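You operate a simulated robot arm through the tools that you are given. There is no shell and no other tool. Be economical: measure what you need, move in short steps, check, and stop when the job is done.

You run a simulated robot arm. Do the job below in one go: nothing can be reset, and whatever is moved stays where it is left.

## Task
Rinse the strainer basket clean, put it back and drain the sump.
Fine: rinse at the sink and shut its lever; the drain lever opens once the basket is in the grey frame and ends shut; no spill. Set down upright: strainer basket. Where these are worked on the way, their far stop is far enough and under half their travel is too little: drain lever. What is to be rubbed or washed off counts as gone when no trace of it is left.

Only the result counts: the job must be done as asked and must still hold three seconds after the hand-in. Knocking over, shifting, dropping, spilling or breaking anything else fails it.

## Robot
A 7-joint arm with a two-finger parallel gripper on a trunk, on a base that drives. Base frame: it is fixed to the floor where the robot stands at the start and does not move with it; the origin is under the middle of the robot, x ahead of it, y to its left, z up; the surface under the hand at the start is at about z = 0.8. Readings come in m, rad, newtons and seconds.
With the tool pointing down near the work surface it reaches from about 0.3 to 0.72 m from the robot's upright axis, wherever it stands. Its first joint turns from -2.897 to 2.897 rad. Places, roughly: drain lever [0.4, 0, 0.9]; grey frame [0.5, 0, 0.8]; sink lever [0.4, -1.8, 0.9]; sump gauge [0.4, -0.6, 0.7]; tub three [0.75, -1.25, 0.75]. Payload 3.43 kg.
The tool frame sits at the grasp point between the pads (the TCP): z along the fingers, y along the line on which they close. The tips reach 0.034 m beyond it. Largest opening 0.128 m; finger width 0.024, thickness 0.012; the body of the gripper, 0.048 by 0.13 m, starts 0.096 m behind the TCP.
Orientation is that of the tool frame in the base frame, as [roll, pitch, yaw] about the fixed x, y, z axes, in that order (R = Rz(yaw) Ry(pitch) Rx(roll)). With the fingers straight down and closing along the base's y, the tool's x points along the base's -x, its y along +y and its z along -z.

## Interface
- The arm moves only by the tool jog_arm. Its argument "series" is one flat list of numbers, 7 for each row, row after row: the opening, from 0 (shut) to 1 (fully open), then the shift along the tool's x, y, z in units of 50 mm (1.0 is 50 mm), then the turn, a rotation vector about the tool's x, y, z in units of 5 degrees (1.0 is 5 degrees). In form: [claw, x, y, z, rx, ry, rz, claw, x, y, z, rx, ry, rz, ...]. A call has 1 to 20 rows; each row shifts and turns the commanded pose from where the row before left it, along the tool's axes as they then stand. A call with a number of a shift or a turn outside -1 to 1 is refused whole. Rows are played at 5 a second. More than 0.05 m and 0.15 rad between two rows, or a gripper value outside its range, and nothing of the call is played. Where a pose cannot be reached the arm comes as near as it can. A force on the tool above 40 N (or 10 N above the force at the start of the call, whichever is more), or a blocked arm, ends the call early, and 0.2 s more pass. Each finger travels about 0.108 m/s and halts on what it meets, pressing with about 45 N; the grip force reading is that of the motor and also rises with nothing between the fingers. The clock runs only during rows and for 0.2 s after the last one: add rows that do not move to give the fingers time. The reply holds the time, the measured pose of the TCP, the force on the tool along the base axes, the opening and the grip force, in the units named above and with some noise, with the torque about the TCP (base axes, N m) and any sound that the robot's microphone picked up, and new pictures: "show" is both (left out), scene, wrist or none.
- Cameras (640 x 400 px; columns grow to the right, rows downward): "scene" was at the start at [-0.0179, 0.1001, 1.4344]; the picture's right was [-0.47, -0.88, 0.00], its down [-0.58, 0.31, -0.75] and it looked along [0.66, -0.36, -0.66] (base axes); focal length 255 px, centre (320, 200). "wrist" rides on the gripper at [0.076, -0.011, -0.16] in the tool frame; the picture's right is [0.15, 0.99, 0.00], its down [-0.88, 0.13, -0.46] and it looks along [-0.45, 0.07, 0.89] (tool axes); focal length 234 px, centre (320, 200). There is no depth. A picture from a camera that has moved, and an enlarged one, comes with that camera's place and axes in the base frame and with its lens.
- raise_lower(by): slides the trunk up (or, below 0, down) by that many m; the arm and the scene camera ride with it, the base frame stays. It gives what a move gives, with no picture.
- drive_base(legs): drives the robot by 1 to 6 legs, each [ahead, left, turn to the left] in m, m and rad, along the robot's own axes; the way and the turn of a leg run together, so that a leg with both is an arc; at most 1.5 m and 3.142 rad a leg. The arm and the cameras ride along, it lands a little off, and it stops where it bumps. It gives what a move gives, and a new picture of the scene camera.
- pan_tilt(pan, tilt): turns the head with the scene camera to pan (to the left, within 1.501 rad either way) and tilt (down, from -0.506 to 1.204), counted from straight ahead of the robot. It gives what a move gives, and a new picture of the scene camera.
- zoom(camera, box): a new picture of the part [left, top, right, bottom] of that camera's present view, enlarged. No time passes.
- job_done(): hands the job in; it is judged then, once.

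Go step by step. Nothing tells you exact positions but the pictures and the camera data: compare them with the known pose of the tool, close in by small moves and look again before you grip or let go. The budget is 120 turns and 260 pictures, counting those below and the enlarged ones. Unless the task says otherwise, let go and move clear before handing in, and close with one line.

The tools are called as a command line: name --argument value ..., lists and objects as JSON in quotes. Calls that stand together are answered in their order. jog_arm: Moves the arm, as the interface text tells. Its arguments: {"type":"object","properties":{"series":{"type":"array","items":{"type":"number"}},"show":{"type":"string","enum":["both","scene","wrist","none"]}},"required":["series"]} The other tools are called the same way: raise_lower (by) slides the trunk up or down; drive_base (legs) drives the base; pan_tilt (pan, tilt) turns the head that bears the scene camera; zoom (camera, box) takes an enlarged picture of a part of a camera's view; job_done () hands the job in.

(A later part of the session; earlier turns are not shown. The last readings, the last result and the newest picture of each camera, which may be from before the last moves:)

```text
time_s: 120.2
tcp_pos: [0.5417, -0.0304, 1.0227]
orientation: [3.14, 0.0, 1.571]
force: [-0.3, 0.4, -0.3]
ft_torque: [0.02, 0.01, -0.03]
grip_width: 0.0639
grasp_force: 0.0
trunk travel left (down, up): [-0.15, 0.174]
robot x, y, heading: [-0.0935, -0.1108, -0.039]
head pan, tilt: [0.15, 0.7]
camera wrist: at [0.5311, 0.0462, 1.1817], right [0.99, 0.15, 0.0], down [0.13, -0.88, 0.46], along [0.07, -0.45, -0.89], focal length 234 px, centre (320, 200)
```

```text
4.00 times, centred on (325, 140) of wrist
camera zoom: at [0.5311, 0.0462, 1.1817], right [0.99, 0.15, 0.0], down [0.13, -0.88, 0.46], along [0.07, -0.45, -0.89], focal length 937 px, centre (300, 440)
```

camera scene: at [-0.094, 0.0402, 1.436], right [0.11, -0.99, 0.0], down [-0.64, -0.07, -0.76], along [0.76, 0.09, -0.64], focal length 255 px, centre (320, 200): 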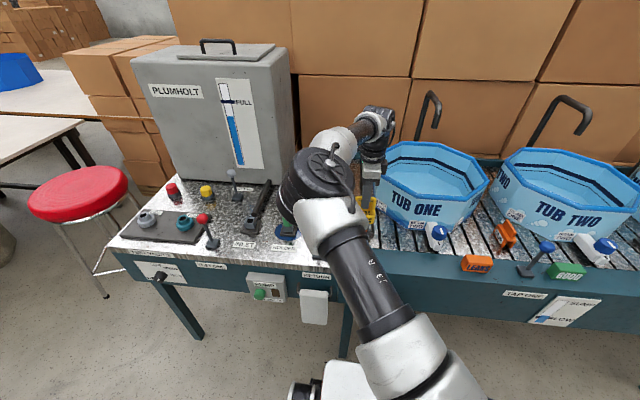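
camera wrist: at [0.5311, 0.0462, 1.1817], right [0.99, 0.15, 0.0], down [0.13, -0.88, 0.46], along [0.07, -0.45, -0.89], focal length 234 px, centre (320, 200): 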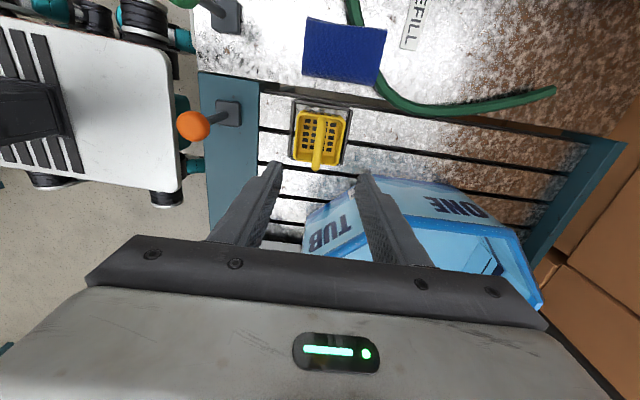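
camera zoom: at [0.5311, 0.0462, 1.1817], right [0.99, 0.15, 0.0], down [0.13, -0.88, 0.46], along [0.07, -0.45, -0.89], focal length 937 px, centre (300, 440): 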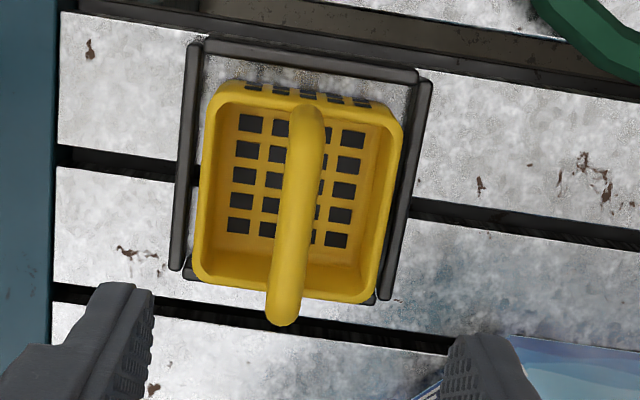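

The basket is seated in the frame. Before using the drain lever, I'll read the sump gauge and move the hand over the orange knob.

zoom --camera "scene" --box '[500, 270, 640, 350]'

jog_arm --series '[0.5, 0.26, -0.9, 0, 0, 0, 0, 0.5, 0, -1, 0, 0, 0, 0, 0.5, 0, -0.88, 0, 0, 0, 0, 0.5, 0, 0, 0, 0, 0, 0]'

zoom --camera "wrist" --box '[220, 80, 420, 250]'

```text
4.57 times, centred on (570, 310) of scene
camera zoom: at [-0.0942, 0.0401, 1.436], right [0.11, -0.99, 0.0], down [-0.64, -0.07, -0.76], along [0.76, 0.09, -0.64], focal length 1165 px, centre (-823, -303)
```

zoom: 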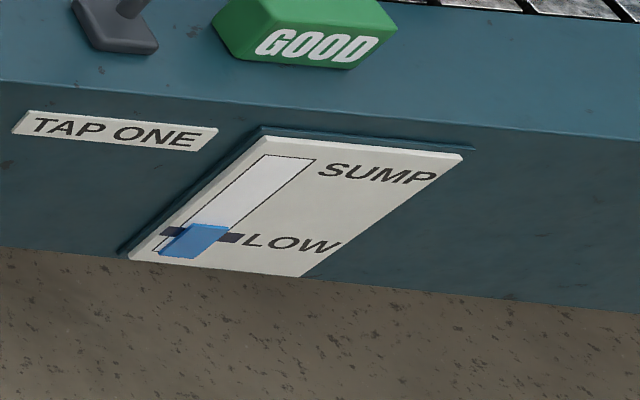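

```text
time_s: 121.2
tcp_pos: [0.3993, -0.0153, 1.0246]
orientation: [3.139, -0.002, 1.57]
force: [-1.0, 1.3, -0.8]
ft_torque: [0.02, -0.02, 0.01]
grip_width: 0.0641
grasp_force: 0.0
trunk travel left (down, up): [-0.15, 0.174]
robot x, y, heading: [-0.0915, -0.1112, -0.038]
head pan, tilt: [0.15, 0.7]
camera scene: at [-0.0944, 0.0401, 1.4359], right [0.11, -0.99, 0.0], down [-0.64, -0.07, -0.77], along [0.76, 0.09, -0.64], focal length 255 px, centre (320, 200)
camera wrist: at [0.3885, 0.0597, 1.1832], right [0.99, 0.15, 0.0], down [0.13, -0.88, 0.46], along [0.07, -0.45, -0.89], focal length 234 px, centre (320, 200)
```

scene: 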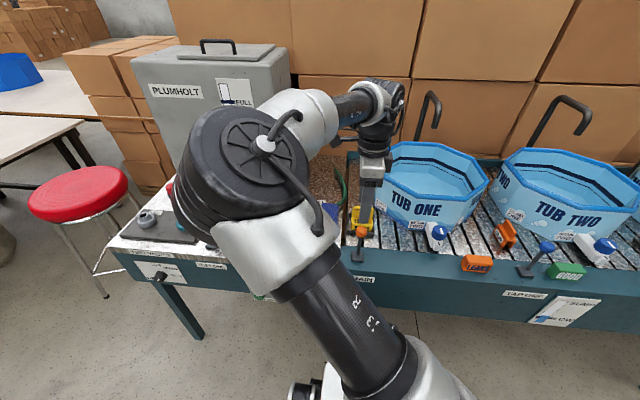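
wrist: 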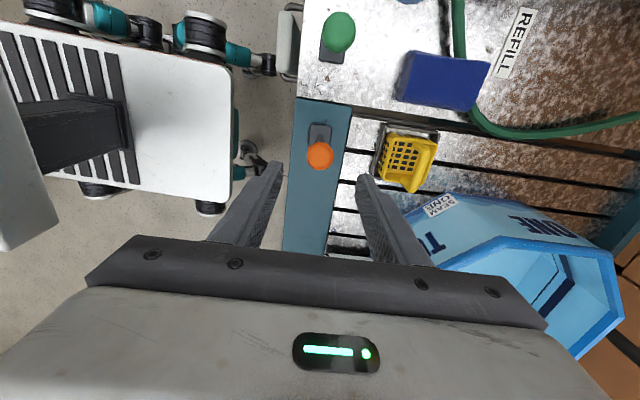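

```text
2.35 times, centred on (320, 165) of wrist
camera zoom: at [0.3885, 0.0597, 1.1832], right [0.99, 0.15, 0.0], down [0.13, -0.88, 0.46], along [0.07, -0.45, -0.89], focal length 551 px, centre (320, 282)
```

zoom: 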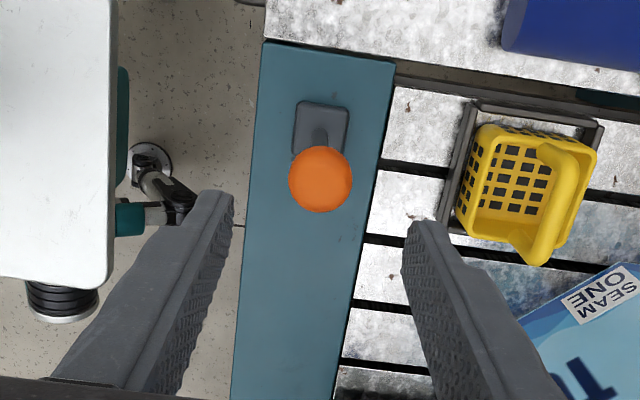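

The gauge stands a little above LOW, and the drain knob is below the hand. I'll descend and grip it.

jog_arm --series '[0.5, -0.05, 0.03, 1, 0, 0, 0, 0.5, 0, 0, 0.96, 0, 0, 0, 0.5, 0, 0, 0, 0, 0, 0, 0.22, 0, 0, 0, 0, 0, 0, 0.22, 0, 0, 0, 0, 0, 0, 0.22, 0, 0, 0, 0, 0, 0]' --show "wrist"

```text
time_s: 122.6
tcp_pos: [0.3985, -0.0184, 0.9246]
orientation: [3.14, 0.001, 1.57]
force: [0.4, -0.8, -4.0]
ft_torque: [0.05, -0.01, -0.01]
grip_width: 0.0308
grasp_force: 45.0
trunk travel left (down, up): [-0.15, 0.174]
robot x, y, heading: [-0.0904, -0.1141, -0.038]
head pan, tilt: [0.15, 0.7]
camera wrist: at [0.3881, 0.0577, 1.0833], right [0.99, 0.15, 0.0], down [0.13, -0.88, 0.46], along [0.07, -0.45, -0.89], focal length 234 px, centre (320, 200)
```

wrist: 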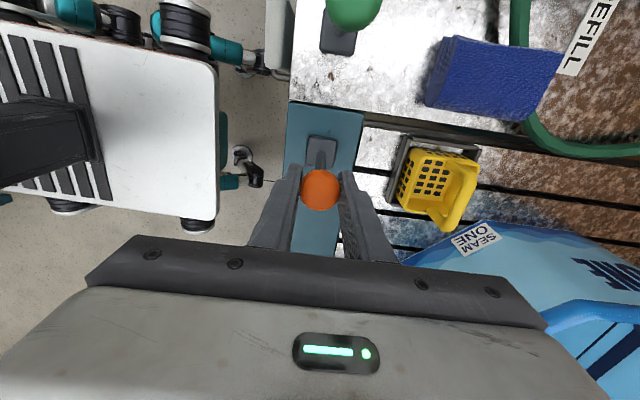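

jog_arm --series '[0.22, 0, -0.2, 0.01, -1, 0, 0, 0.22, 0, -0.2, 0.01, -1, 0, 0, 0.22, 0, -0.2, 0.01, -1, 0, 0, 0.22, 0, -0.2, 0.01, -1, 0, 0, 0.22, 0, 0, 0, 0, 0, 0]'

zoom --camera "scene" --box '[500, 270, 640, 350]'

```text
time_s: 123.8
tcp_pos: [0.3626, -0.0181, 0.9169]
orientation: [2.789, -0.001, 1.573]
force: [0.7, 8.5, 1.0]
ft_torque: [0.48, -0.15, 0.12]
grip_width: 0.0306
grasp_force: 45.3
trunk travel left (down, up): [-0.15, 0.174]
robot x, y, heading: [-0.0887, -0.1104, -0.042]
head pan, tilt: [0.15, 0.7]
camera scene: at [-0.0942, 0.0408, 1.4359], right [0.11, -0.99, 0.0], down [-0.64, -0.07, -0.76], along [0.76, 0.09, -0.64], focal length 255 px, centre (320, 200)
camera wrist: at [0.298, 0.0572, 1.0629], right [0.93, 0.15, 0.34], down [-0.03, -0.88, 0.47], along [0.37, -0.45, -0.81], focal length 234 px, centre (320, 200)
```

scene: 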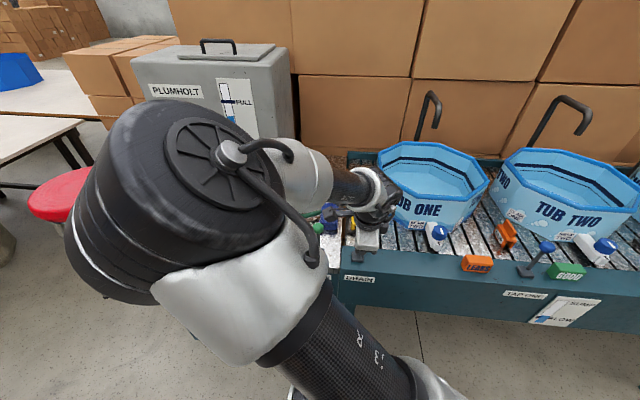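
wrist: 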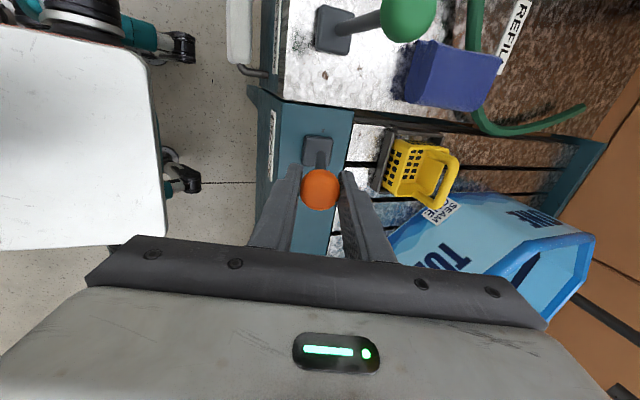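

```text
4.57 times, centred on (570, 310) of scene
camera zoom: at [-0.0942, 0.0408, 1.4359], right [0.11, -0.99, 0.0], down [-0.64, -0.07, -0.76], along [0.76, 0.09, -0.64], focal length 1165 px, centre (-823, -303)
```

zoom: 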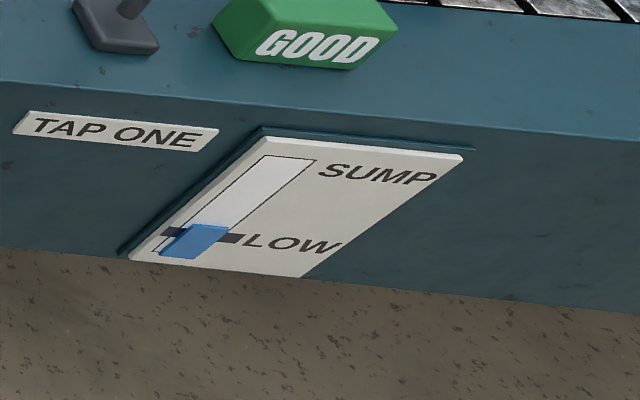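

Moving smoothly at about 20°. I'll carry on along the arc until I feel the far stop.

jog_arm --series '[0.22, 0, -0.2, 0.01, -1, 0, 0, 0.22, 0, -0.2, 0.01, -1, 0, 0, 0.22, 0, -0.2, 0.01, -1, 0, 0, 0.22, 0, -0.2, 0.01, -1, 0, 0, 0.22, 0, 0, 0, 0, 0, 0, 0.22, 0, 0, 0, 0, 0, 0]'

zoom --camera "scene" --box '[500, 270, 640, 350]'

```text
time_s: 125.2
tcp_pos: [0.3404, -0.0192, 0.8971]
orientation: [2.44, 0.004, 1.562]
force: [-19.3, -17.6, 25.8]
ft_torque: [-0.13, 0.0, -0.1]
grip_width: 0.031
grasp_force: 45.3
out of reach, approached as far as the arm can: row 4
trunk travel left (down, up): [-0.15, 0.174]
robot x, y, heading: [-0.0906, -0.1148, -0.037]
head pan, tilt: [0.15, 0.7]
camera scene: at [-0.097, 0.0382, 1.4362], right [0.11, -0.99, 0.0], down [-0.64, -0.07, -0.77], along [0.76, 0.09, -0.64], focal length 255 px, centre (320, 200)
camera wrist: at [0.2312, 0.0592, 1.0119], right [0.76, 0.14, 0.64], down [-0.2, -0.88, 0.43], along [0.62, -0.46, -0.64], focal length 234 px, centre (320, 200)
```

scene: 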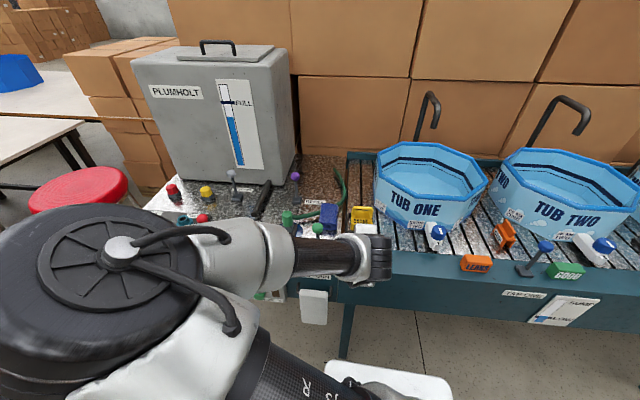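
wrist: 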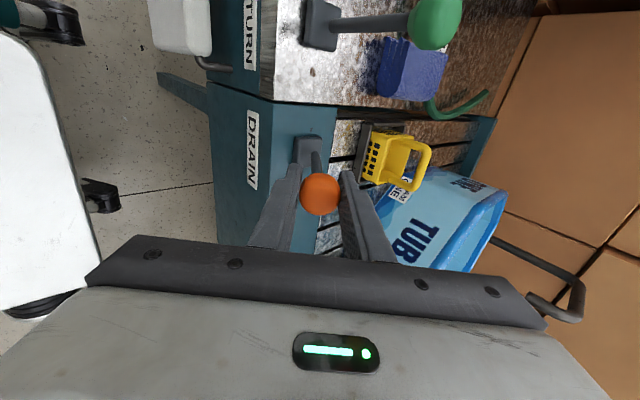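

```text
4.57 times, centred on (570, 310) of scene
camera zoom: at [-0.097, 0.0382, 1.4362], right [0.11, -0.99, 0.0], down [-0.64, -0.07, -0.77], along [0.76, 0.09, -0.64], focal length 1165 px, centre (-823, -303)
```

zoom: 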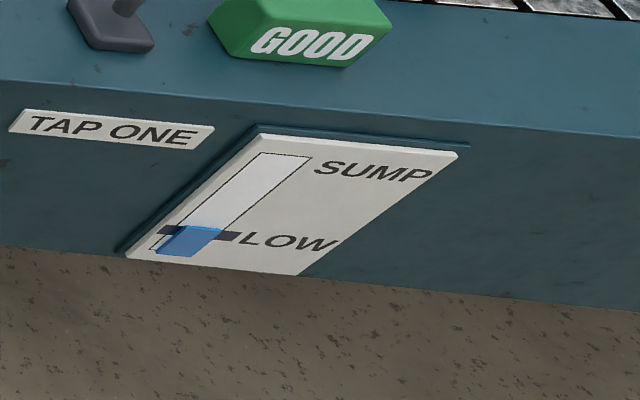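

The level seems to be starting to drop, though I'm pressing along the rod. I'll ease off radially and wait.

jog_arm --series '[0.22, 0, 0, -0.1, 0, 0, 0, 0.22, 0, 0, 0, 0, 0, 0, 0.22, 0, 0, 0, 0, 0, 0, 0.22, 0, 0, 0, 0, 0, 0, 0.22, 0, 0, 0, 0, 0, 0, 0.22, 0, 0, 0, 0, 0, 0, 0.22, 0, 0, 0, 0, 0, 0, 0.22, 0, 0, 0, 0, 0, 0, 0.22, 0, 0, 0, 0, 0, 0, 0.22, 0, 0, 0, 0, 0, 0]' --show "none"

zoom --camera "scene" --box '[500, 270, 640, 350]'

```text
time_s: 127.4
tcp_pos: [0.3438, -0.0165, 0.9006]
orientation: [2.446, 0.005, 1.561]
force: [9.5, -32.3, -12.2]
ft_torque: [-0.14, 0.0, -0.11]
grip_width: 0.0307
grasp_force: 45.2
out of reach, approached as far as the arm can: row 1
trunk travel left (down, up): [-0.15, 0.174]
robot x, y, heading: [-0.0936, -0.1163, -0.036]
head pan, tilt: [0.15, 0.7]
```

```text
4.57 times, centred on (570, 310) of scene
camera zoom: at [-0.0928, 0.0377, 1.4362], right [0.11, -0.99, 0.0], down [-0.64, -0.07, -0.76], along [0.76, 0.09, -0.64], focal length 1165 px, centre (-823, -303)
```

zoom: 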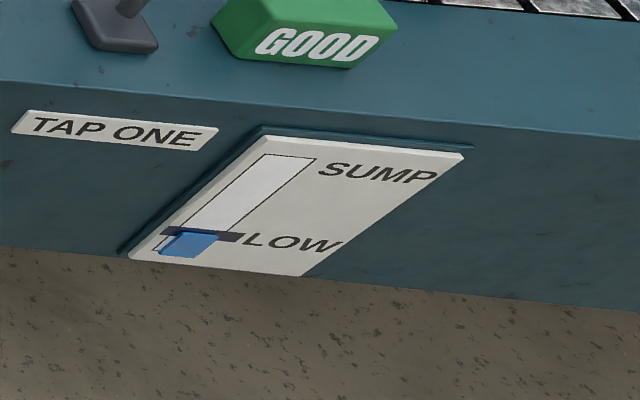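

It is draining, now below LOW. I'll let go of the lever, back off along the tool axis and reposition the base so I can pull it on to its far stop.

jog_arm --series '[0.5, 0, 0, 0, 0, 0, 0, 0.5, 0, 0, 0, 0, 0, 0, 0.5, 0, 0, -0.5, 0, 0, 0, 0.5, 0, 0, -1, 0, 0, 0, 0.5, 0, 0, 0, 0, 0, 0]'

zoom --camera "scene" --box '[500, 270, 640, 350]'

```text
time_s: 128.6
tcp_pos: [0.3266, -0.0102, 0.9646]
orientation: [2.437, 0.032, 1.549]
force: [-0.2, -0.3, 0.7]
ft_torque: [0.01, -0.03, -0.01]
grip_width: 0.064
grasp_force: 0.1
out of reach, approached as far as the arm can: row 3, 4
trunk travel left (down, up): [-0.15, 0.174]
robot x, y, heading: [-0.0914, -0.1115, -0.037]
head pan, tilt: [0.15, 0.7]
camera scene: at [-0.0954, 0.0442, 1.4351], right [0.16, -0.99, 0.0], down [-0.64, -0.11, -0.76], along [0.75, 0.13, -0.65], focal length 255 px, centre (320, 200)
camera wrist: at [0.2188, 0.072, 1.0758], right [0.76, 0.15, 0.64], down [-0.21, -0.86, 0.46], along [0.62, -0.48, -0.62], focal length 234 px, centre (320, 200)
```

scene: 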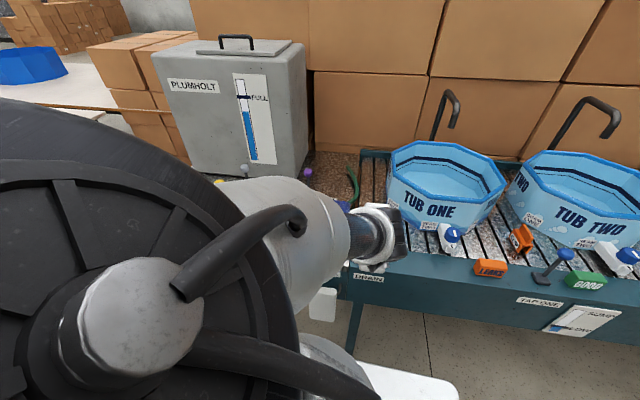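
wrist: 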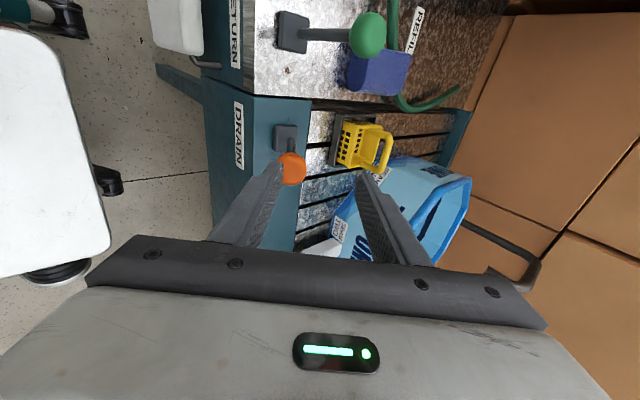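

```text
4.57 times, centred on (570, 310) of scene
camera zoom: at [-0.0954, 0.0442, 1.4351], right [0.16, -0.99, 0.0], down [-0.64, -0.11, -0.76], along [0.75, 0.13, -0.65], focal length 1165 px, centre (-823, -303)
```

zoom: 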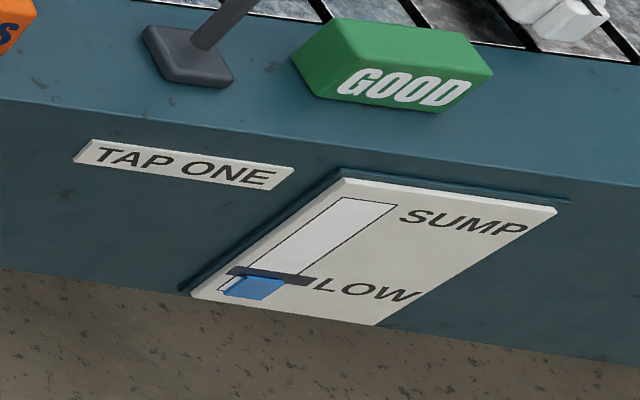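

jog_arm --series '[0.5, 0, 0.64, -0.76, 0, 0, 0, 0.5, 0, 0, 0, 1, 0, 0, 0.5, 0, 0, 0, 1, 0, 0, 0.5, 0, 0, 0, 1, 0, 0, 0.5, 0, 0, 0, 1, 0, 0, 0.5, 0, 0, 0, 1, 0, 0, 0.5, 0, 0, 0, 1, 0, 0, 0.5, 0, 0, 0, 1, 0, 0, 0.5, 0, 0, 0, 1, 0, 0, 0.5, 0, 0, 0, 0, 0, 0]' --show "none"

drive_base --legs '[[-0.1, 0.05, 0.037]]'

jog_arm --series '[0.5, 0, 0, 0, 0, 0, 0]' --show "wrist"

```text
time_s: 129.0
tcp_pos: [0.3447, -0.0818, 1.029]
orientation: [2.322, 0.17, 1.362]
force: [-0.3, -0.9, 0.5]
ft_torque: [0.06, 0.04, 0.03]
grip_width: 0.0639
grasp_force: 0.1
trunk travel left (down, up): [-0.15, 0.174]
robot x, y, heading: [-0.0935, -0.1089, -0.038]
head pan, tilt: [0.15, 0.7]
stopped in row 2: the arm was blocked; the commanded pose is now the measured one
```

```text
time_s: 130.2
tcp_pos: [0.2469, -0.0144, 1.0315]
orientation: [2.318, 0.168, 1.398]
force: [-0.6, 0.9, -0.4]
ft_torque: [-0.01, 0.02, -0.01]
grip_width: 0.0639
grasp_force: 0.1
trunk travel left (down, up): [-0.15, 0.174]
robot x, y, heading: [-0.186, -0.0617, -0.003]
head pan, tilt: [0.15, 0.7]
camera scene: at [-0.2084, 0.1153, 1.4264], right [0.45, -0.89, 0.0], down [-0.65, -0.33, -0.69], along [0.61, 0.31, -0.73], focal length 255 px, centre (320, 200)
```

scene: 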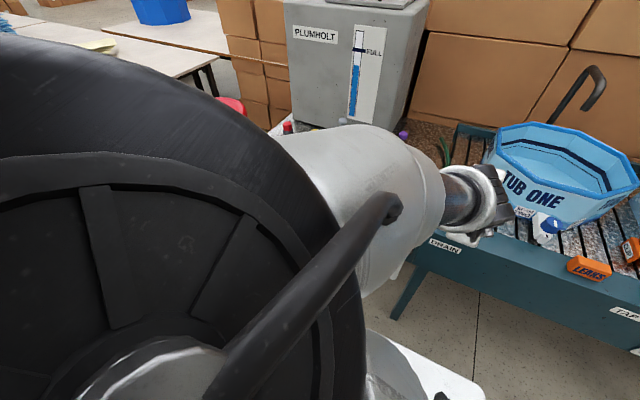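

```text
time_s: 130.6
tcp_pos: [0.2481, -0.0166, 1.0295]
orientation: [2.318, 0.169, 1.393]
force: [-0.6, 0.1, -0.2]
ft_torque: [-0.03, 0.04, -0.02]
grip_width: 0.064
grasp_force: 0.1
trunk travel left (down, up): [-0.15, 0.174]
robot x, y, heading: [-0.1891, -0.0592, -0.004]
head pan, tilt: [0.15, 0.7]
camera wrist: at [0.1427, 0.0957, 1.1153], right [0.71, 0.14, 0.69], down [-0.38, -0.74, 0.55], along [0.59, -0.65, -0.47], focal length 234 px, centre (320, 200)
```

wrist: 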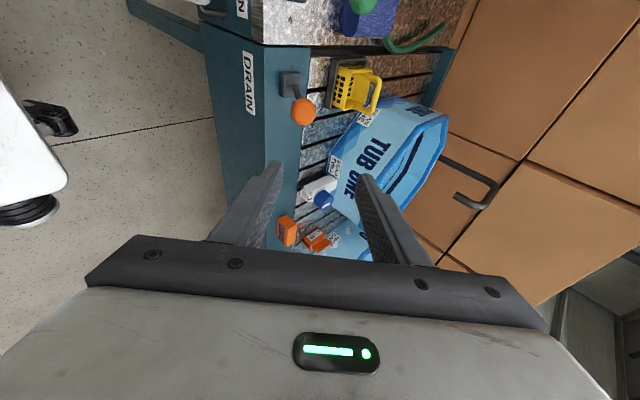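

The upper arm is pressing against the head in this folded pose. I'll extend the hand forward and up to free it.

jog_arm --series '[0.5, 0.08, 0.61, 0.33, 0, 0, 0, 0.5, 0.08, 0.61, 0.33, 0, 0, 0, 0.5, 0.08, 0.61, 0.33, 0, 0, 0, 0.5, 0, 0, 0, 0, 0, 0]' --show "both"

```text
time_s: 131.6
tcp_pos: [0.3483, -0.0153, 1.0631]
orientation: [2.318, 0.167, 1.397]
force: [-0.4, 0.6, 0.0]
ft_torque: [0.03, 0.0, 0.01]
grip_width: 0.064
grasp_force: 0.2
trunk travel left (down, up): [-0.15, 0.174]
robot x, y, heading: [-0.1893, -0.0619, -0.004]
head pan, tilt: [0.15, 0.7]
camera scene: at [-0.1955, 0.0916, 1.4359], right [0.15, -0.99, 0.0], down [-0.64, -0.1, -0.76], along [0.76, 0.11, -0.64], focal length 255 px, centre (320, 200)
camera wrist: at [0.2421, 0.0962, 1.149], right [0.71, 0.15, 0.69], down [-0.38, -0.75, 0.55], along [0.6, -0.65, -0.47], focal length 234 px, centre (320, 200)
```

scene: 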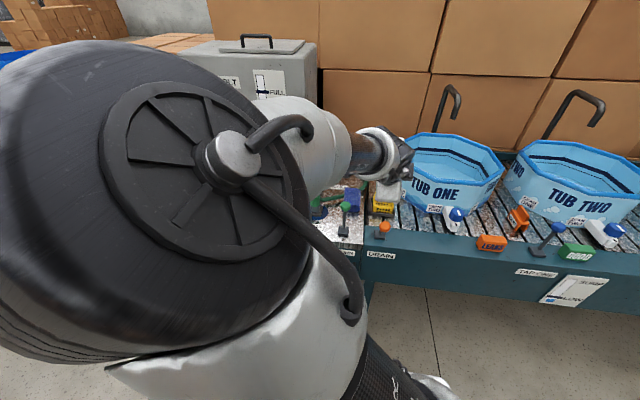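
wrist: 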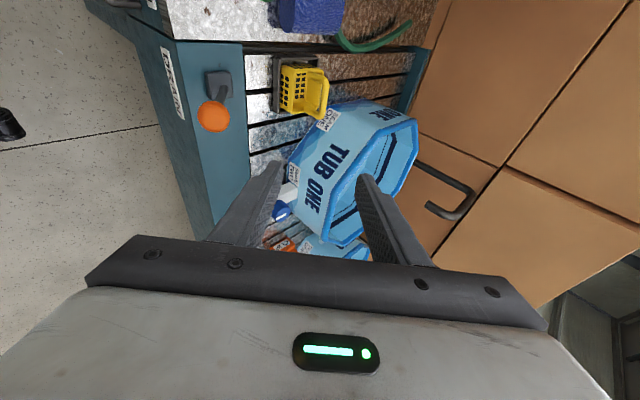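

jog_arm --series '[0.5, 0, 0, 0, 0.922, 0.266, -0.112, 0.5, 0, 0, 0, 0.922, 0.266, -0.112, 0.5, 0, 0, 0, 0.922, 0.266, -0.112, 0.5, 0, 0, 0, 0.922, 0.266, -0.112, 0.5, 0, 0, 0, 0.922, 0.266, -0.112, 0.5, 0, 0, 0, 0.922, 0.266, -0.112, 0.5, 0, 0, 0, 0.922, 0.266, -0.112, 0.5, 0, 0, 0, 0.922, 0.266, -0.112, 0.5, 0, 0, 0, 0.922, 0.266, -0.112, 0.5, 0, 0, 0, 0.922, 0.266, -0.112, 0.5, 0, 0, 0, 0, 0, 0]' --show "both"

zoom --camera "wrist" --box '[220, 80, 420, 250]'

zoom --camera "scene" --box '[500, 260, 640, 340]'

```text
time_s: 134.0
tcp_pos: [0.3494, -0.0137, 1.0626]
orientation: [-3.141, -0.002, 1.577]
force: [0.2, 0.3, -0.9]
ft_torque: [0.0, -0.01, 0.03]
grip_width: 0.0639
grasp_force: 0.1
trunk travel left (down, up): [-0.15, 0.174]
robot x, y, heading: [-0.1909, -0.0617, 0.0]
head pan, tilt: [0.15, 0.7]
camera scene: at [-0.1955, 0.0916, 1.436], right [0.15, -0.99, 0.0], down [-0.64, -0.1, -0.76], along [0.76, 0.11, -0.64], focal length 255 px, centre (320, 200)
camera wrist: at [0.3386, 0.0609, 1.2214], right [0.99, 0.15, 0.0], down [0.14, -0.88, 0.45], along [0.07, -0.45, -0.89], focal length 234 px, centre (320, 200)
```

scene: 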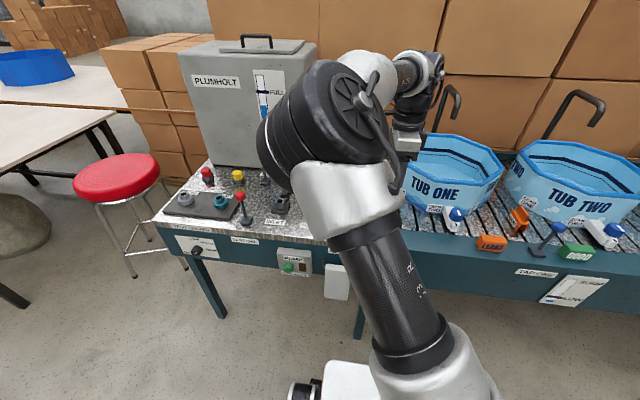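
wrist: 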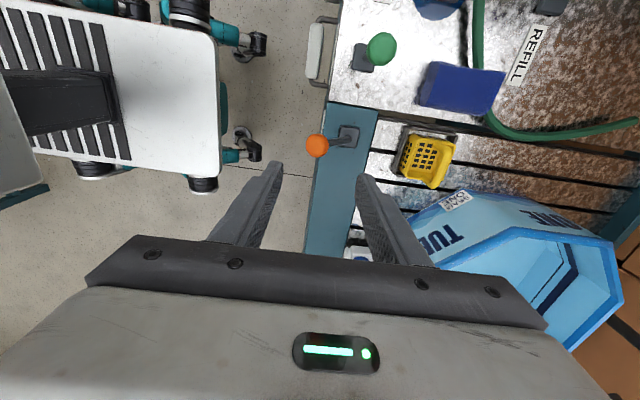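

```text
2.35 times, centred on (320, 165) of wrist
camera zoom: at [0.3386, 0.0609, 1.2214], right [0.99, 0.15, 0.0], down [0.14, -0.88, 0.45], along [0.07, -0.45, -0.89], focal length 551 px, centre (320, 282)
```

zoom: 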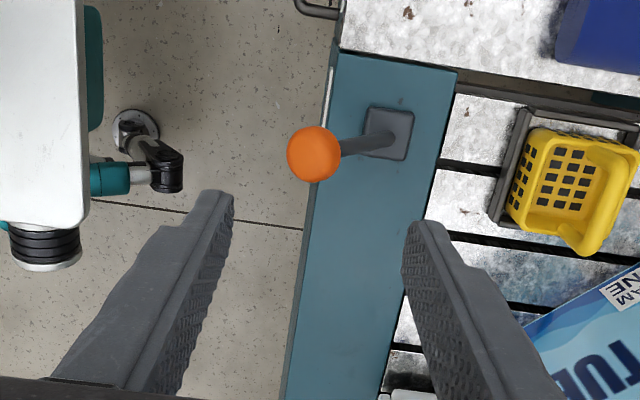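

```text
4.57 times, centred on (570, 300) of scene
camera zoom: at [-0.1955, 0.0916, 1.436], right [0.15, -0.99, 0.0], down [-0.64, -0.1, -0.76], along [0.76, 0.11, -0.64], focal length 1165 px, centre (-823, -257)
```

zoom: 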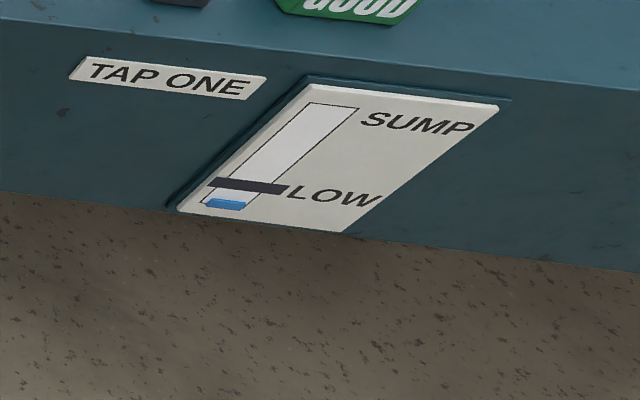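

The sump is nearly empty with the lever around 30°. To be sure of its travel I'll push it the rest of the way from the far side with closed fingers.

jog_arm --series '[0, -0.1, 0.99, 0, 0, 0, 0, 0, 0, 0.1, 0, 0, 0, 0, 0, 0, 0, 1, 0, 0, 0, 0, 0, 0, 1, 0, 0, 0, 0, 0, 0, 1, 0, 0, 0, 0, 0, 0, 0.1, 0, 0, 0, 0, 0, 0, 0, 0, 0, 0]' --show "wrist"

```text
time_s: 135.6
tcp_pos: [0.4004, -0.0197, 0.9072]
orientation: [3.138, -0.002, 1.576]
force: [-1.6, 0.5, 0.4]
ft_torque: [0.0, 0.02, 0.02]
grip_width: 0.0
grasp_force: 32.8
trunk travel left (down, up): [-0.15, 0.174]
robot x, y, heading: [-0.1875, -0.0583, 0.001]
head pan, tilt: [0.15, 0.7]
camera wrist: at [0.3896, 0.0559, 1.0665], right [0.99, 0.15, 0.0], down [0.13, -0.88, 0.45], along [0.07, -0.45, -0.89], focal length 234 px, centre (320, 200)
```

wrist: 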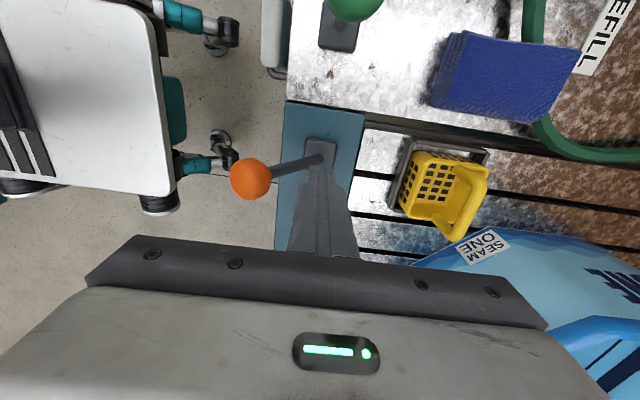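

jog_arm --series '[0, 0, -0.3, 0, 0, 0, 0, 0, 0, -0.2, 0, 0, 0, 0, 0, 0, -0.2, 0, 0, 0, 0, 0, 0, -0.2, 0.05, 0, 0, 0, 0, 0, -0.2, 0.05, 0, 0, 0, 0, 0, 0, 0, 0, 0, 0]' --show "wrist"

```text
time_s: 136.9
tcp_pos: [0.3558, -0.0178, 0.9067]
orientation: [3.116, -0.001, 1.578]
force: [2.3, -0.2, 4.8]
ft_torque: [-0.01, -0.01, 0.0]
grip_width: 0.0
grasp_force: 33.0
trunk travel left (down, up): [-0.15, 0.174]
robot x, y, heading: [-0.1878, -0.0581, -0.003]
head pan, tilt: [0.15, 0.7]
stopped in row 6: the force on the tool passed its limit at 42 N (the readings are from after the stop); the commanded pose is now the measured one
camera wrist: at [0.3405, 0.0575, 1.0651], right [0.99, 0.15, 0.02], down [0.13, -0.88, 0.46], along [0.09, -0.45, -0.89], focal length 234 px, centre (320, 200)
```

wrist: 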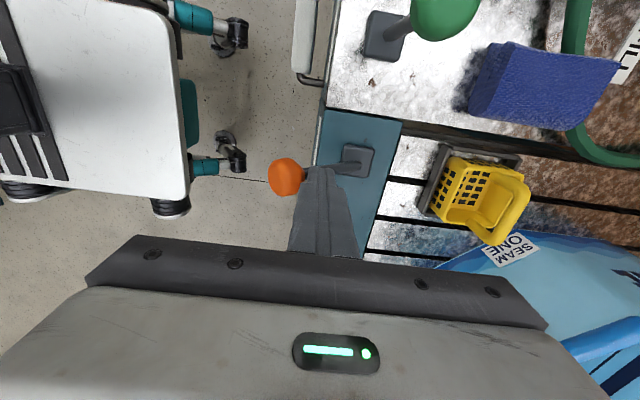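

The lever hit its far stop. I'll rise, check the gauge, and go round to the near side to push it shut.

jog_arm --series '[0, 0, 0.2, 0, 0.28, 0, 0, 0, 0, 0, -1, 0, 0, 0, 0, 0, 0, -0.8, 0, 0, 0, 0, 0, -0.9, 0, 0, 0, 0, 0, 0, -0.9, 0, 0, 0, 0, 0, 0, 0, 0, 0, 0, 0]' --show "both"

zoom --camera "scene" --box '[500, 260, 640, 340]'

```text
time_s: 138.3
tcp_pos: [0.2746, -0.0163, 0.9975]
orientation: [-3.14, 0.001, 1.578]
force: [-1.6, -0.2, 0.0]
ft_torque: [-0.02, -0.05, 0.01]
grip_width: 0.0
grasp_force: 32.8
trunk travel left (down, up): [-0.15, 0.174]
robot x, y, heading: [-0.1901, -0.0599, 0.002]
head pan, tilt: [0.15, 0.7]
camera scene: at [-0.1952, 0.0916, 1.4359], right [0.15, -0.99, 0.0], down [-0.64, -0.1, -0.77], along [0.76, 0.11, -0.64], focal length 255 px, centre (320, 200)
camera wrist: at [0.2652, 0.0598, 1.1564], right [0.99, 0.15, 0.0], down [0.14, -0.88, 0.46], along [0.07, -0.45, -0.89], focal length 234 px, centre (320, 200)
```

scene: 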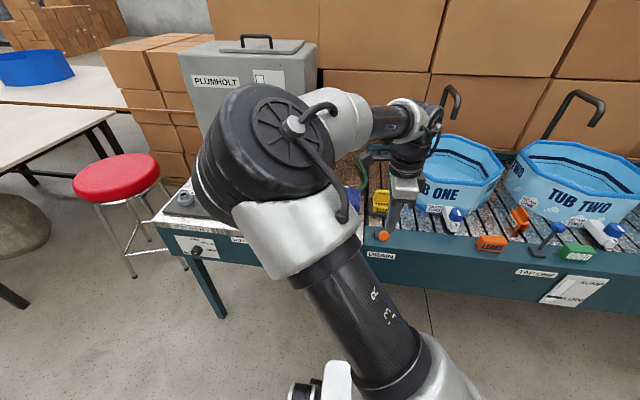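
wrist: 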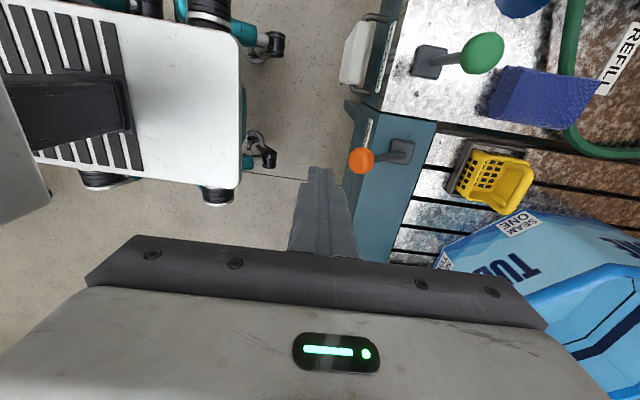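

```text
4.57 times, centred on (570, 300) of scene
camera zoom: at [-0.1952, 0.0916, 1.4359], right [0.15, -0.99, 0.0], down [-0.64, -0.1, -0.77], along [0.76, 0.11, -0.64], focal length 1165 px, centre (-823, -257)
```

zoom: 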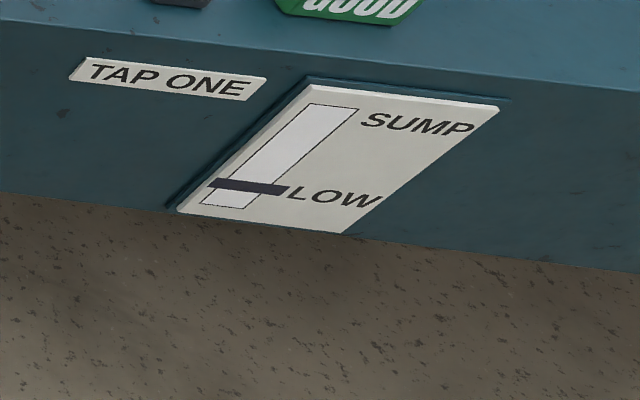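

The sump is empty. Now I'll push the lever shut toward +x.

jog_arm --series '[0, 0, 0, 1, 0, 0, 0, 0, 0, 0, 0.9, 0, 0, 0, 0, 0, 0.3, 0, 0, 0, 0, 0, 0, 0.3, 0, 0, 0, 0, 0, 0, 0.3, 0, 0, 0, 0, 0, 0, 0.3, 0, 0, 0, 0, 0, 0, 0.3, 0, 0, 0, 0, 0, 0, 0.3, 0, 0, 0, 0, 0, 0, 0, 0, 0, 0, 0]' --show "wrist"

```text
time_s: 139.4
tcp_pos: [0.3034, -0.0187, 0.9009]
orientation: [-3.12, -0.003, 1.578]
force: [-18.3, 0.4, 12.2]
ft_torque: [0.04, 0.24, -0.01]
grip_width: 0.0002
grasp_force: 32.8
trunk travel left (down, up): [-0.15, 0.174]
robot x, y, heading: [-0.1873, -0.0641, -0.005]
head pan, tilt: [0.15, 0.7]
stopped in row 5: the force on the tool passed its limit at 51 N (the readings are from after the stop); the commanded pose is now the measured one
camera wrist: at [0.2959, 0.0564, 1.0606], right [0.99, 0.15, -0.02], down [0.15, -0.88, 0.45], along [0.05, -0.45, -0.89], focal length 234 px, centre (320, 200)
```

wrist: 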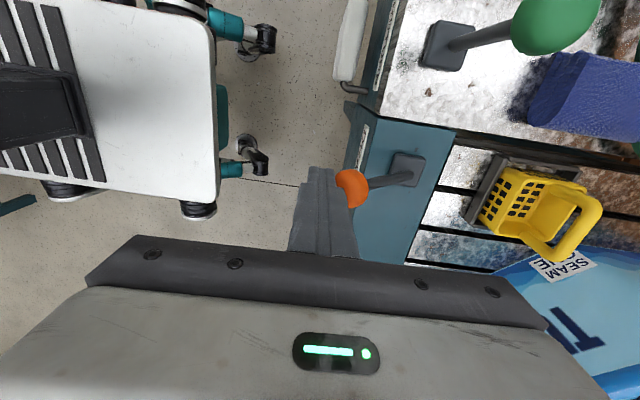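

jog_arm --series '[0, 0, 0.08, -0.03, 0, 0, 0, 0, 0, 0.08, -0.03, 0, 0, 0, 0, 0, 0.08, -0.03, 0, 0, 0, 0, 0, 0.08, -0.03, 0, 0, 0, 0, 0, 0.08, -0.03, 0, 0, 0, 0, 0, 0.08, -0.03, 0, 0, 0]' --show "wrist"

```text
time_s: 139.9
tcp_pos: [0.3055, -0.0205, 0.9018]
orientation: [-3.114, -0.004, 1.575]
force: [-16.4, 0.2, 11.6]
ft_torque: [0.01, 0.19, 0.01]
grip_width: 0.0003
grasp_force: 33.0
trunk travel left (down, up): [-0.15, 0.174]
robot x, y, heading: [-0.1881, -0.0577, -0.005]
head pan, tilt: [0.15, 0.7]
stopped in row 2: the force on the tool passed its limit at 43 N (the readings are from after the stop); the commanded pose is now the measured one
camera wrist: at [0.2989, 0.0563, 1.0624], right [0.99, 0.15, -0.03], down [0.15, -0.88, 0.45], along [0.04, -0.45, -0.89], focal length 234 px, centre (320, 200)
```

wrist: 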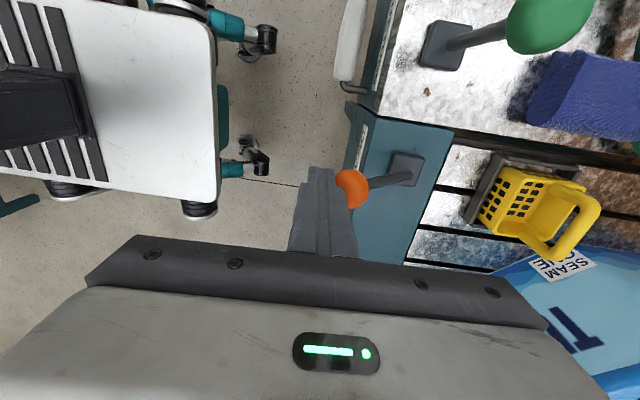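

Pushing flat just jams the knob by friction. I'll move along the arc, forward and up together, instead.

jog_arm --series '[0, 0, 0.04, -0.1, 0, 0, 0, 0, 0, 0.08, -0.08, 0, 0, 0, 0, 0, 0.1, -0.08, 0, 0, 0, 0, 0, 0.1, -0.07, 0, 0, 0, 0, 0, 0.1, -0.06, 0, 0, 0, 0, 0, 0.1, -0.05, 0, 0, 0, 0, 0, 0.1, -0.05, 0, 0, 0]' --show "wrist"

```text
time_s: 141.5
tcp_pos: [0.3401, -0.0206, 0.9277]
orientation: [-3.118, -0.002, 1.576]
force: [-0.5, -0.3, -0.5]
ft_torque: [0.0, 0.01, -0.02]
grip_width: 0.0001
grasp_force: 33.0
trunk travel left (down, up): [-0.15, 0.174]
robot x, y, heading: [-0.1892, -0.0599, -0.005]
head pan, tilt: [0.15, 0.7]
camera wrist: at [0.3344, 0.0558, 1.086], right [0.99, 0.15, -0.02], down [0.15, -0.88, 0.45], along [0.05, -0.45, -0.89], focal length 234 px, centre (320, 200)
```

wrist: 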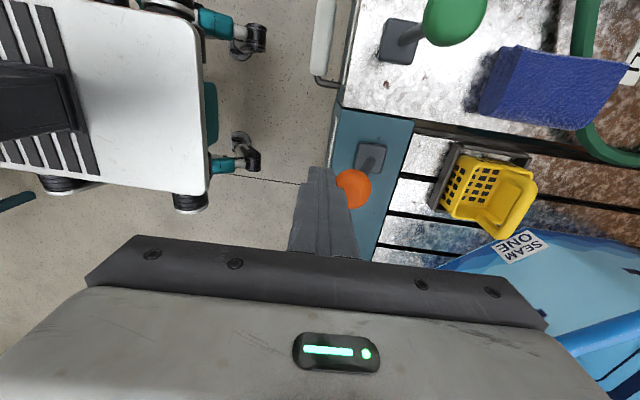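

That works. I'll keep pushing to the shut stop.

jog_arm --series '[0, 0, 0.1, 0, 0, 0, 0, 0, 0, 0.1, 0, 0, 0, 0, 0, 0, 0.1, 0, 0, 0, 0, 0, 0, 0.1, 0, 0, 0, 0, 0, 0, 0.1, 0, 0, 0, 0, 0, 0, 0.1, 0, 0, 0, 0, 0, 0, 0.1, 0, 0, 0, 0, 0, 0, 0.1, 0, 0, 0, 0]' --show "wrist"

zoom --camera "scene" --box '[350, 160, 450, 280]'

```text
time_s: 143.3
tcp_pos: [0.3749, -0.0187, 0.9255]
orientation: [-3.111, -0.002, 1.576]
force: [-26.4, 1.2, 7.9]
ft_torque: [0.02, 0.18, -0.01]
grip_width: 0.0
grasp_force: 32.7
trunk travel left (down, up): [-0.15, 0.174]
robot x, y, heading: [-0.1897, -0.0662, -0.005]
head pan, tilt: [0.15, 0.7]
camera wrist: at [0.3699, 0.0574, 1.0847], right [0.99, 0.15, -0.03], down [0.15, -0.88, 0.45], along [0.04, -0.45, -0.89], focal length 234 px, centre (320, 200)
```

wrist: 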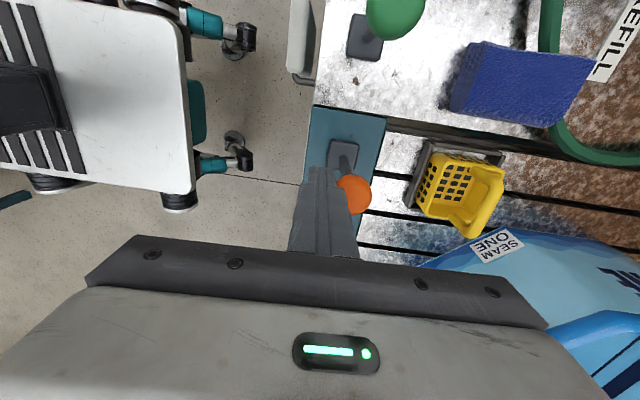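

```text
3.33 times, centred on (400, 220) of scene
camera zoom: at [-0.1989, 0.0917, 1.4361], right [0.15, -0.99, 0.0], down [-0.64, -0.1, -0.77], along [0.76, 0.11, -0.64], focal length 849 px, centre (53, 133)
```

zoom: 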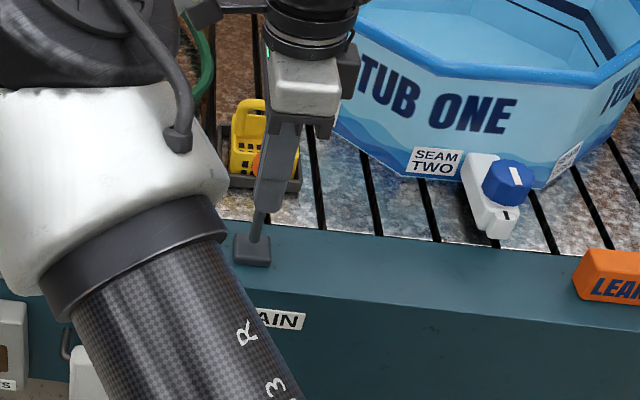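

The lever is against its shut stop. I'll back away, rise clear, and verify everything.

jog_arm --series '[0, 0, -0.3, 0, 0, 0, 0, 0, 0, -0.4, 0, 0, 0, 0, 0, 0, 0, -1, 0, 0, 0, 0, 0, 0, -1, 0, 0, 0, 0, 0, 0, -0.5, 0, 0, 0, 0, 0, 0, 0, 0, 0, 0]' --show "wrist"

drive_base --legs '[[-0.1, 0, 0], [0, 0, -0.3]]'

pan_tilt --pan 0.35 --tilt 0.6

```text
time_s: 144.7
tcp_pos: [0.3472, -0.0182, 1.0523]
orientation: [-3.117, -0.003, 1.577]
force: [-0.9, -0.5, -1.1]
ft_torque: [0.02, -0.01, 0.06]
grip_width: 0.0
grasp_force: 33.4
trunk travel left (down, up): [-0.15, 0.174]
robot x, y, heading: [-0.1877, -0.0629, -0.001]
head pan, tilt: [0.15, 0.7]
camera wrist: at [0.3405, 0.058, 1.2112], right [0.99, 0.15, -0.02], down [0.15, -0.88, 0.45], along [0.05, -0.45, -0.89], focal length 234 px, centre (320, 200)
```

wrist: 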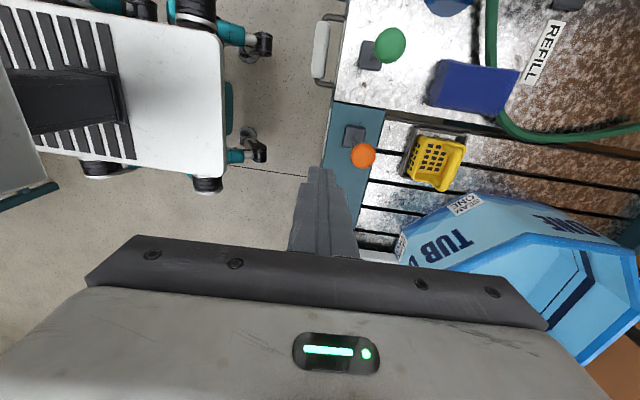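

```text
time_s: 146.9
tcp_pos: [0.2333, -0.1816, 1.0506]
orientation: [-3.119, -0.001, 1.265]
force: [0.7, -1.2, -0.2]
ft_torque: [0.02, 0.01, -0.01]
grip_width: 0.0
grasp_force: 33.0
trunk travel left (down, up): [-0.15, 0.174]
robot x, y, heading: [-0.2892, -0.0595, -0.307]
head pan, tilt: [0.15, 0.7]
camera scene: at [-0.2511, 0.0864, 1.436], right [-0.16, -0.99, 0.0], down [-0.64, 0.1, -0.76], along [0.76, -0.12, -0.64], focal length 255 px, centre (320, 200)
```

scene: 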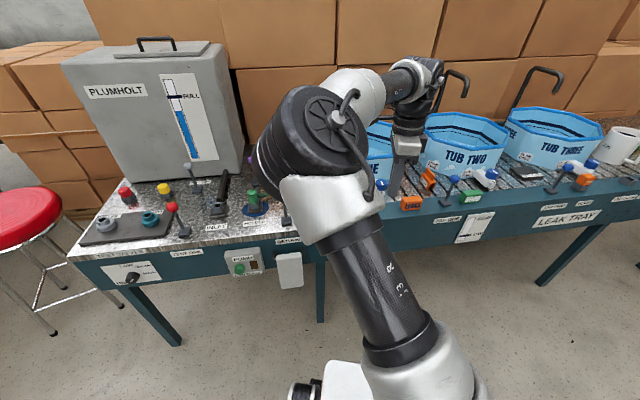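

```text
time_s: 147.6
tcp_pos: [0.2333, -0.1817, 1.0507]
orientation: [-3.118, -0.001, 1.269]
force: [0.4, -0.1, -0.1]
ft_torque: [0.01, -0.01, -0.01]
grip_width: 0.0001
grasp_force: 33.1
trunk travel left (down, up): [-0.15, 0.174]
robot x, y, heading: [-0.289, -0.0645, -0.31]
head pan, tilt: [0.351, 0.6]
camera scene: at [-0.2466, 0.1034, 1.4446], right [0.04, -1.0, 0.0], down [-0.56, -0.02, -0.82], along [0.82, 0.03, -0.57], focal length 255 px, centre (320, 200)
```

scene: 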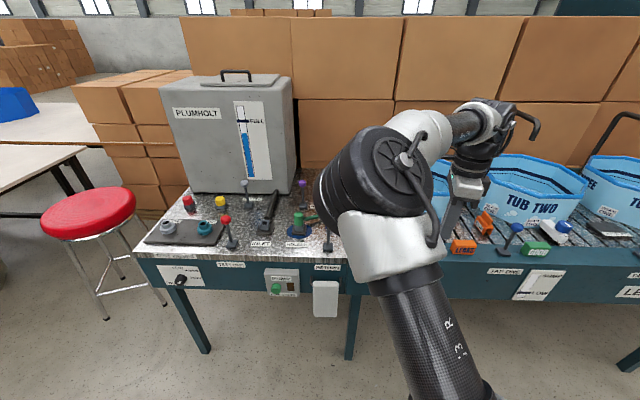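

The knob is back at (0.401, -0.018), upright. I'll turn a bit more for a last clear look at the basket, lever and gauge.

drive_base --legs '[[0, 0, -0.5]]'

pan_tilt --pan 0.75 --tilt 0.6

```text
time_s: 149.4
tcp_pos: [0.1179, -0.4115, 1.0506]
orientation: [-3.117, 0.0, 0.783]
force: [-0.4, -0.2, 0.2]
ft_torque: [0.02, 0.0, -0.01]
grip_width: 0.0
grasp_force: 32.4
trunk travel left (down, up): [-0.15, 0.174]
robot x, y, heading: [-0.2886, -0.0565, -0.791]
head pan, tilt: [0.351, 0.6]
camera scene: at [-0.1754, 0.0635, 1.4446], right [-0.43, -0.9, 0.0], down [-0.51, 0.24, -0.83], along [0.75, -0.35, -0.56], focal length 255 px, centre (320, 200)
```

scene: 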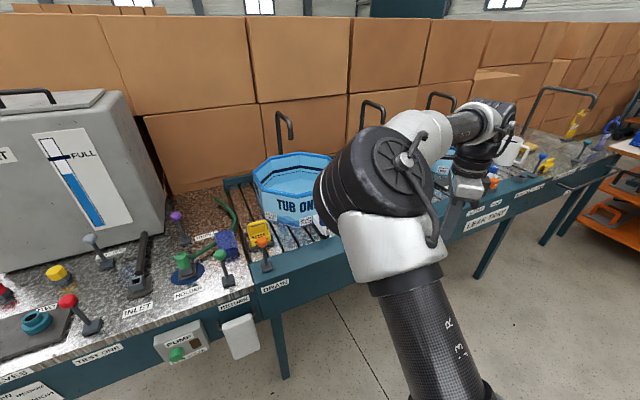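

```text
time_s: 150.3
tcp_pos: [0.1174, -0.4108, 1.051]
orientation: [-3.118, -0.002, 0.783]
force: [0.3, 0.1, 0.9]
ft_torque: [-0.02, 0.01, 0.02]
grip_width: 0.0
grasp_force: 32.9
trunk travel left (down, up): [-0.15, 0.174]
robot x, y, heading: [-0.2889, -0.0619, -0.8]
head pan, tilt: [0.75, 0.6]
camera scene: at [-0.1669, 0.0975, 1.4446], right [-0.04, -1.0, 0.0], down [-0.56, 0.02, -0.83], along [0.82, -0.04, -0.56], focal length 255 px, centre (320, 200)
```

scene: 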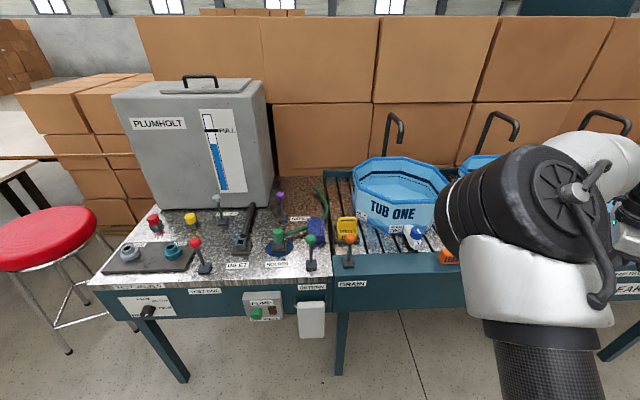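

zoom --camera "scene" --box '[310, 205, 390, 275]'

pan_tilt --pan -0.1 --tilt 0.45

```text
5.71 times, centred on (350, 240) of scene
camera zoom: at [-0.1669, 0.0975, 1.4446], right [-0.04, -1.0, 0.0], down [-0.56, 0.02, -0.83], along [0.82, -0.04, -0.56], focal length 1456 px, centre (149, -29)
```

zoom: 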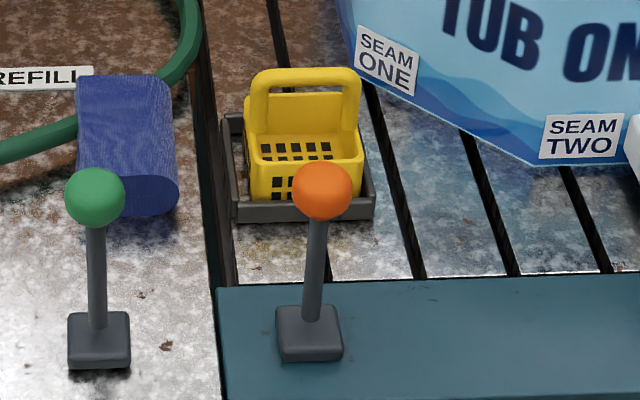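

```text
time_s: 151.5
tcp_pos: [0.1176, -0.4111, 1.0513]
orientation: [-3.116, -0.001, 0.785]
force: [-0.5, -0.1, -1.2]
ft_torque: [0.0, 0.0, 0.0]
grip_width: 0.0
grasp_force: 33.5
trunk travel left (down, up): [-0.15, 0.174]
robot x, y, heading: [-0.2924, -0.0612, -0.796]
head pan, tilt: [-0.099, 0.45]
camera scene: at [-0.1976, 0.0299, 1.4581], right [-0.78, -0.63, 0.0], down [-0.27, 0.34, -0.9], along [0.56, -0.7, -0.44], focal length 255 px, centre (320, 200)
```

scene: 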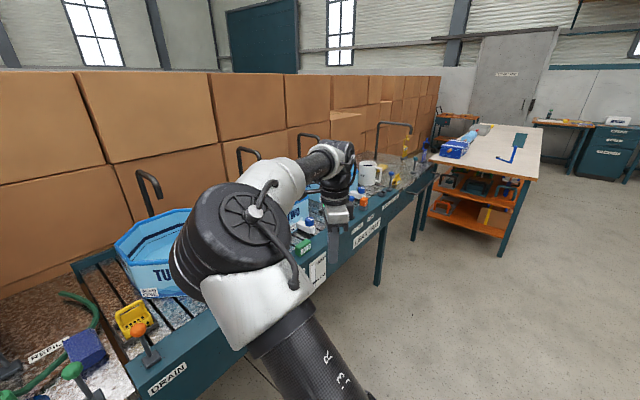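

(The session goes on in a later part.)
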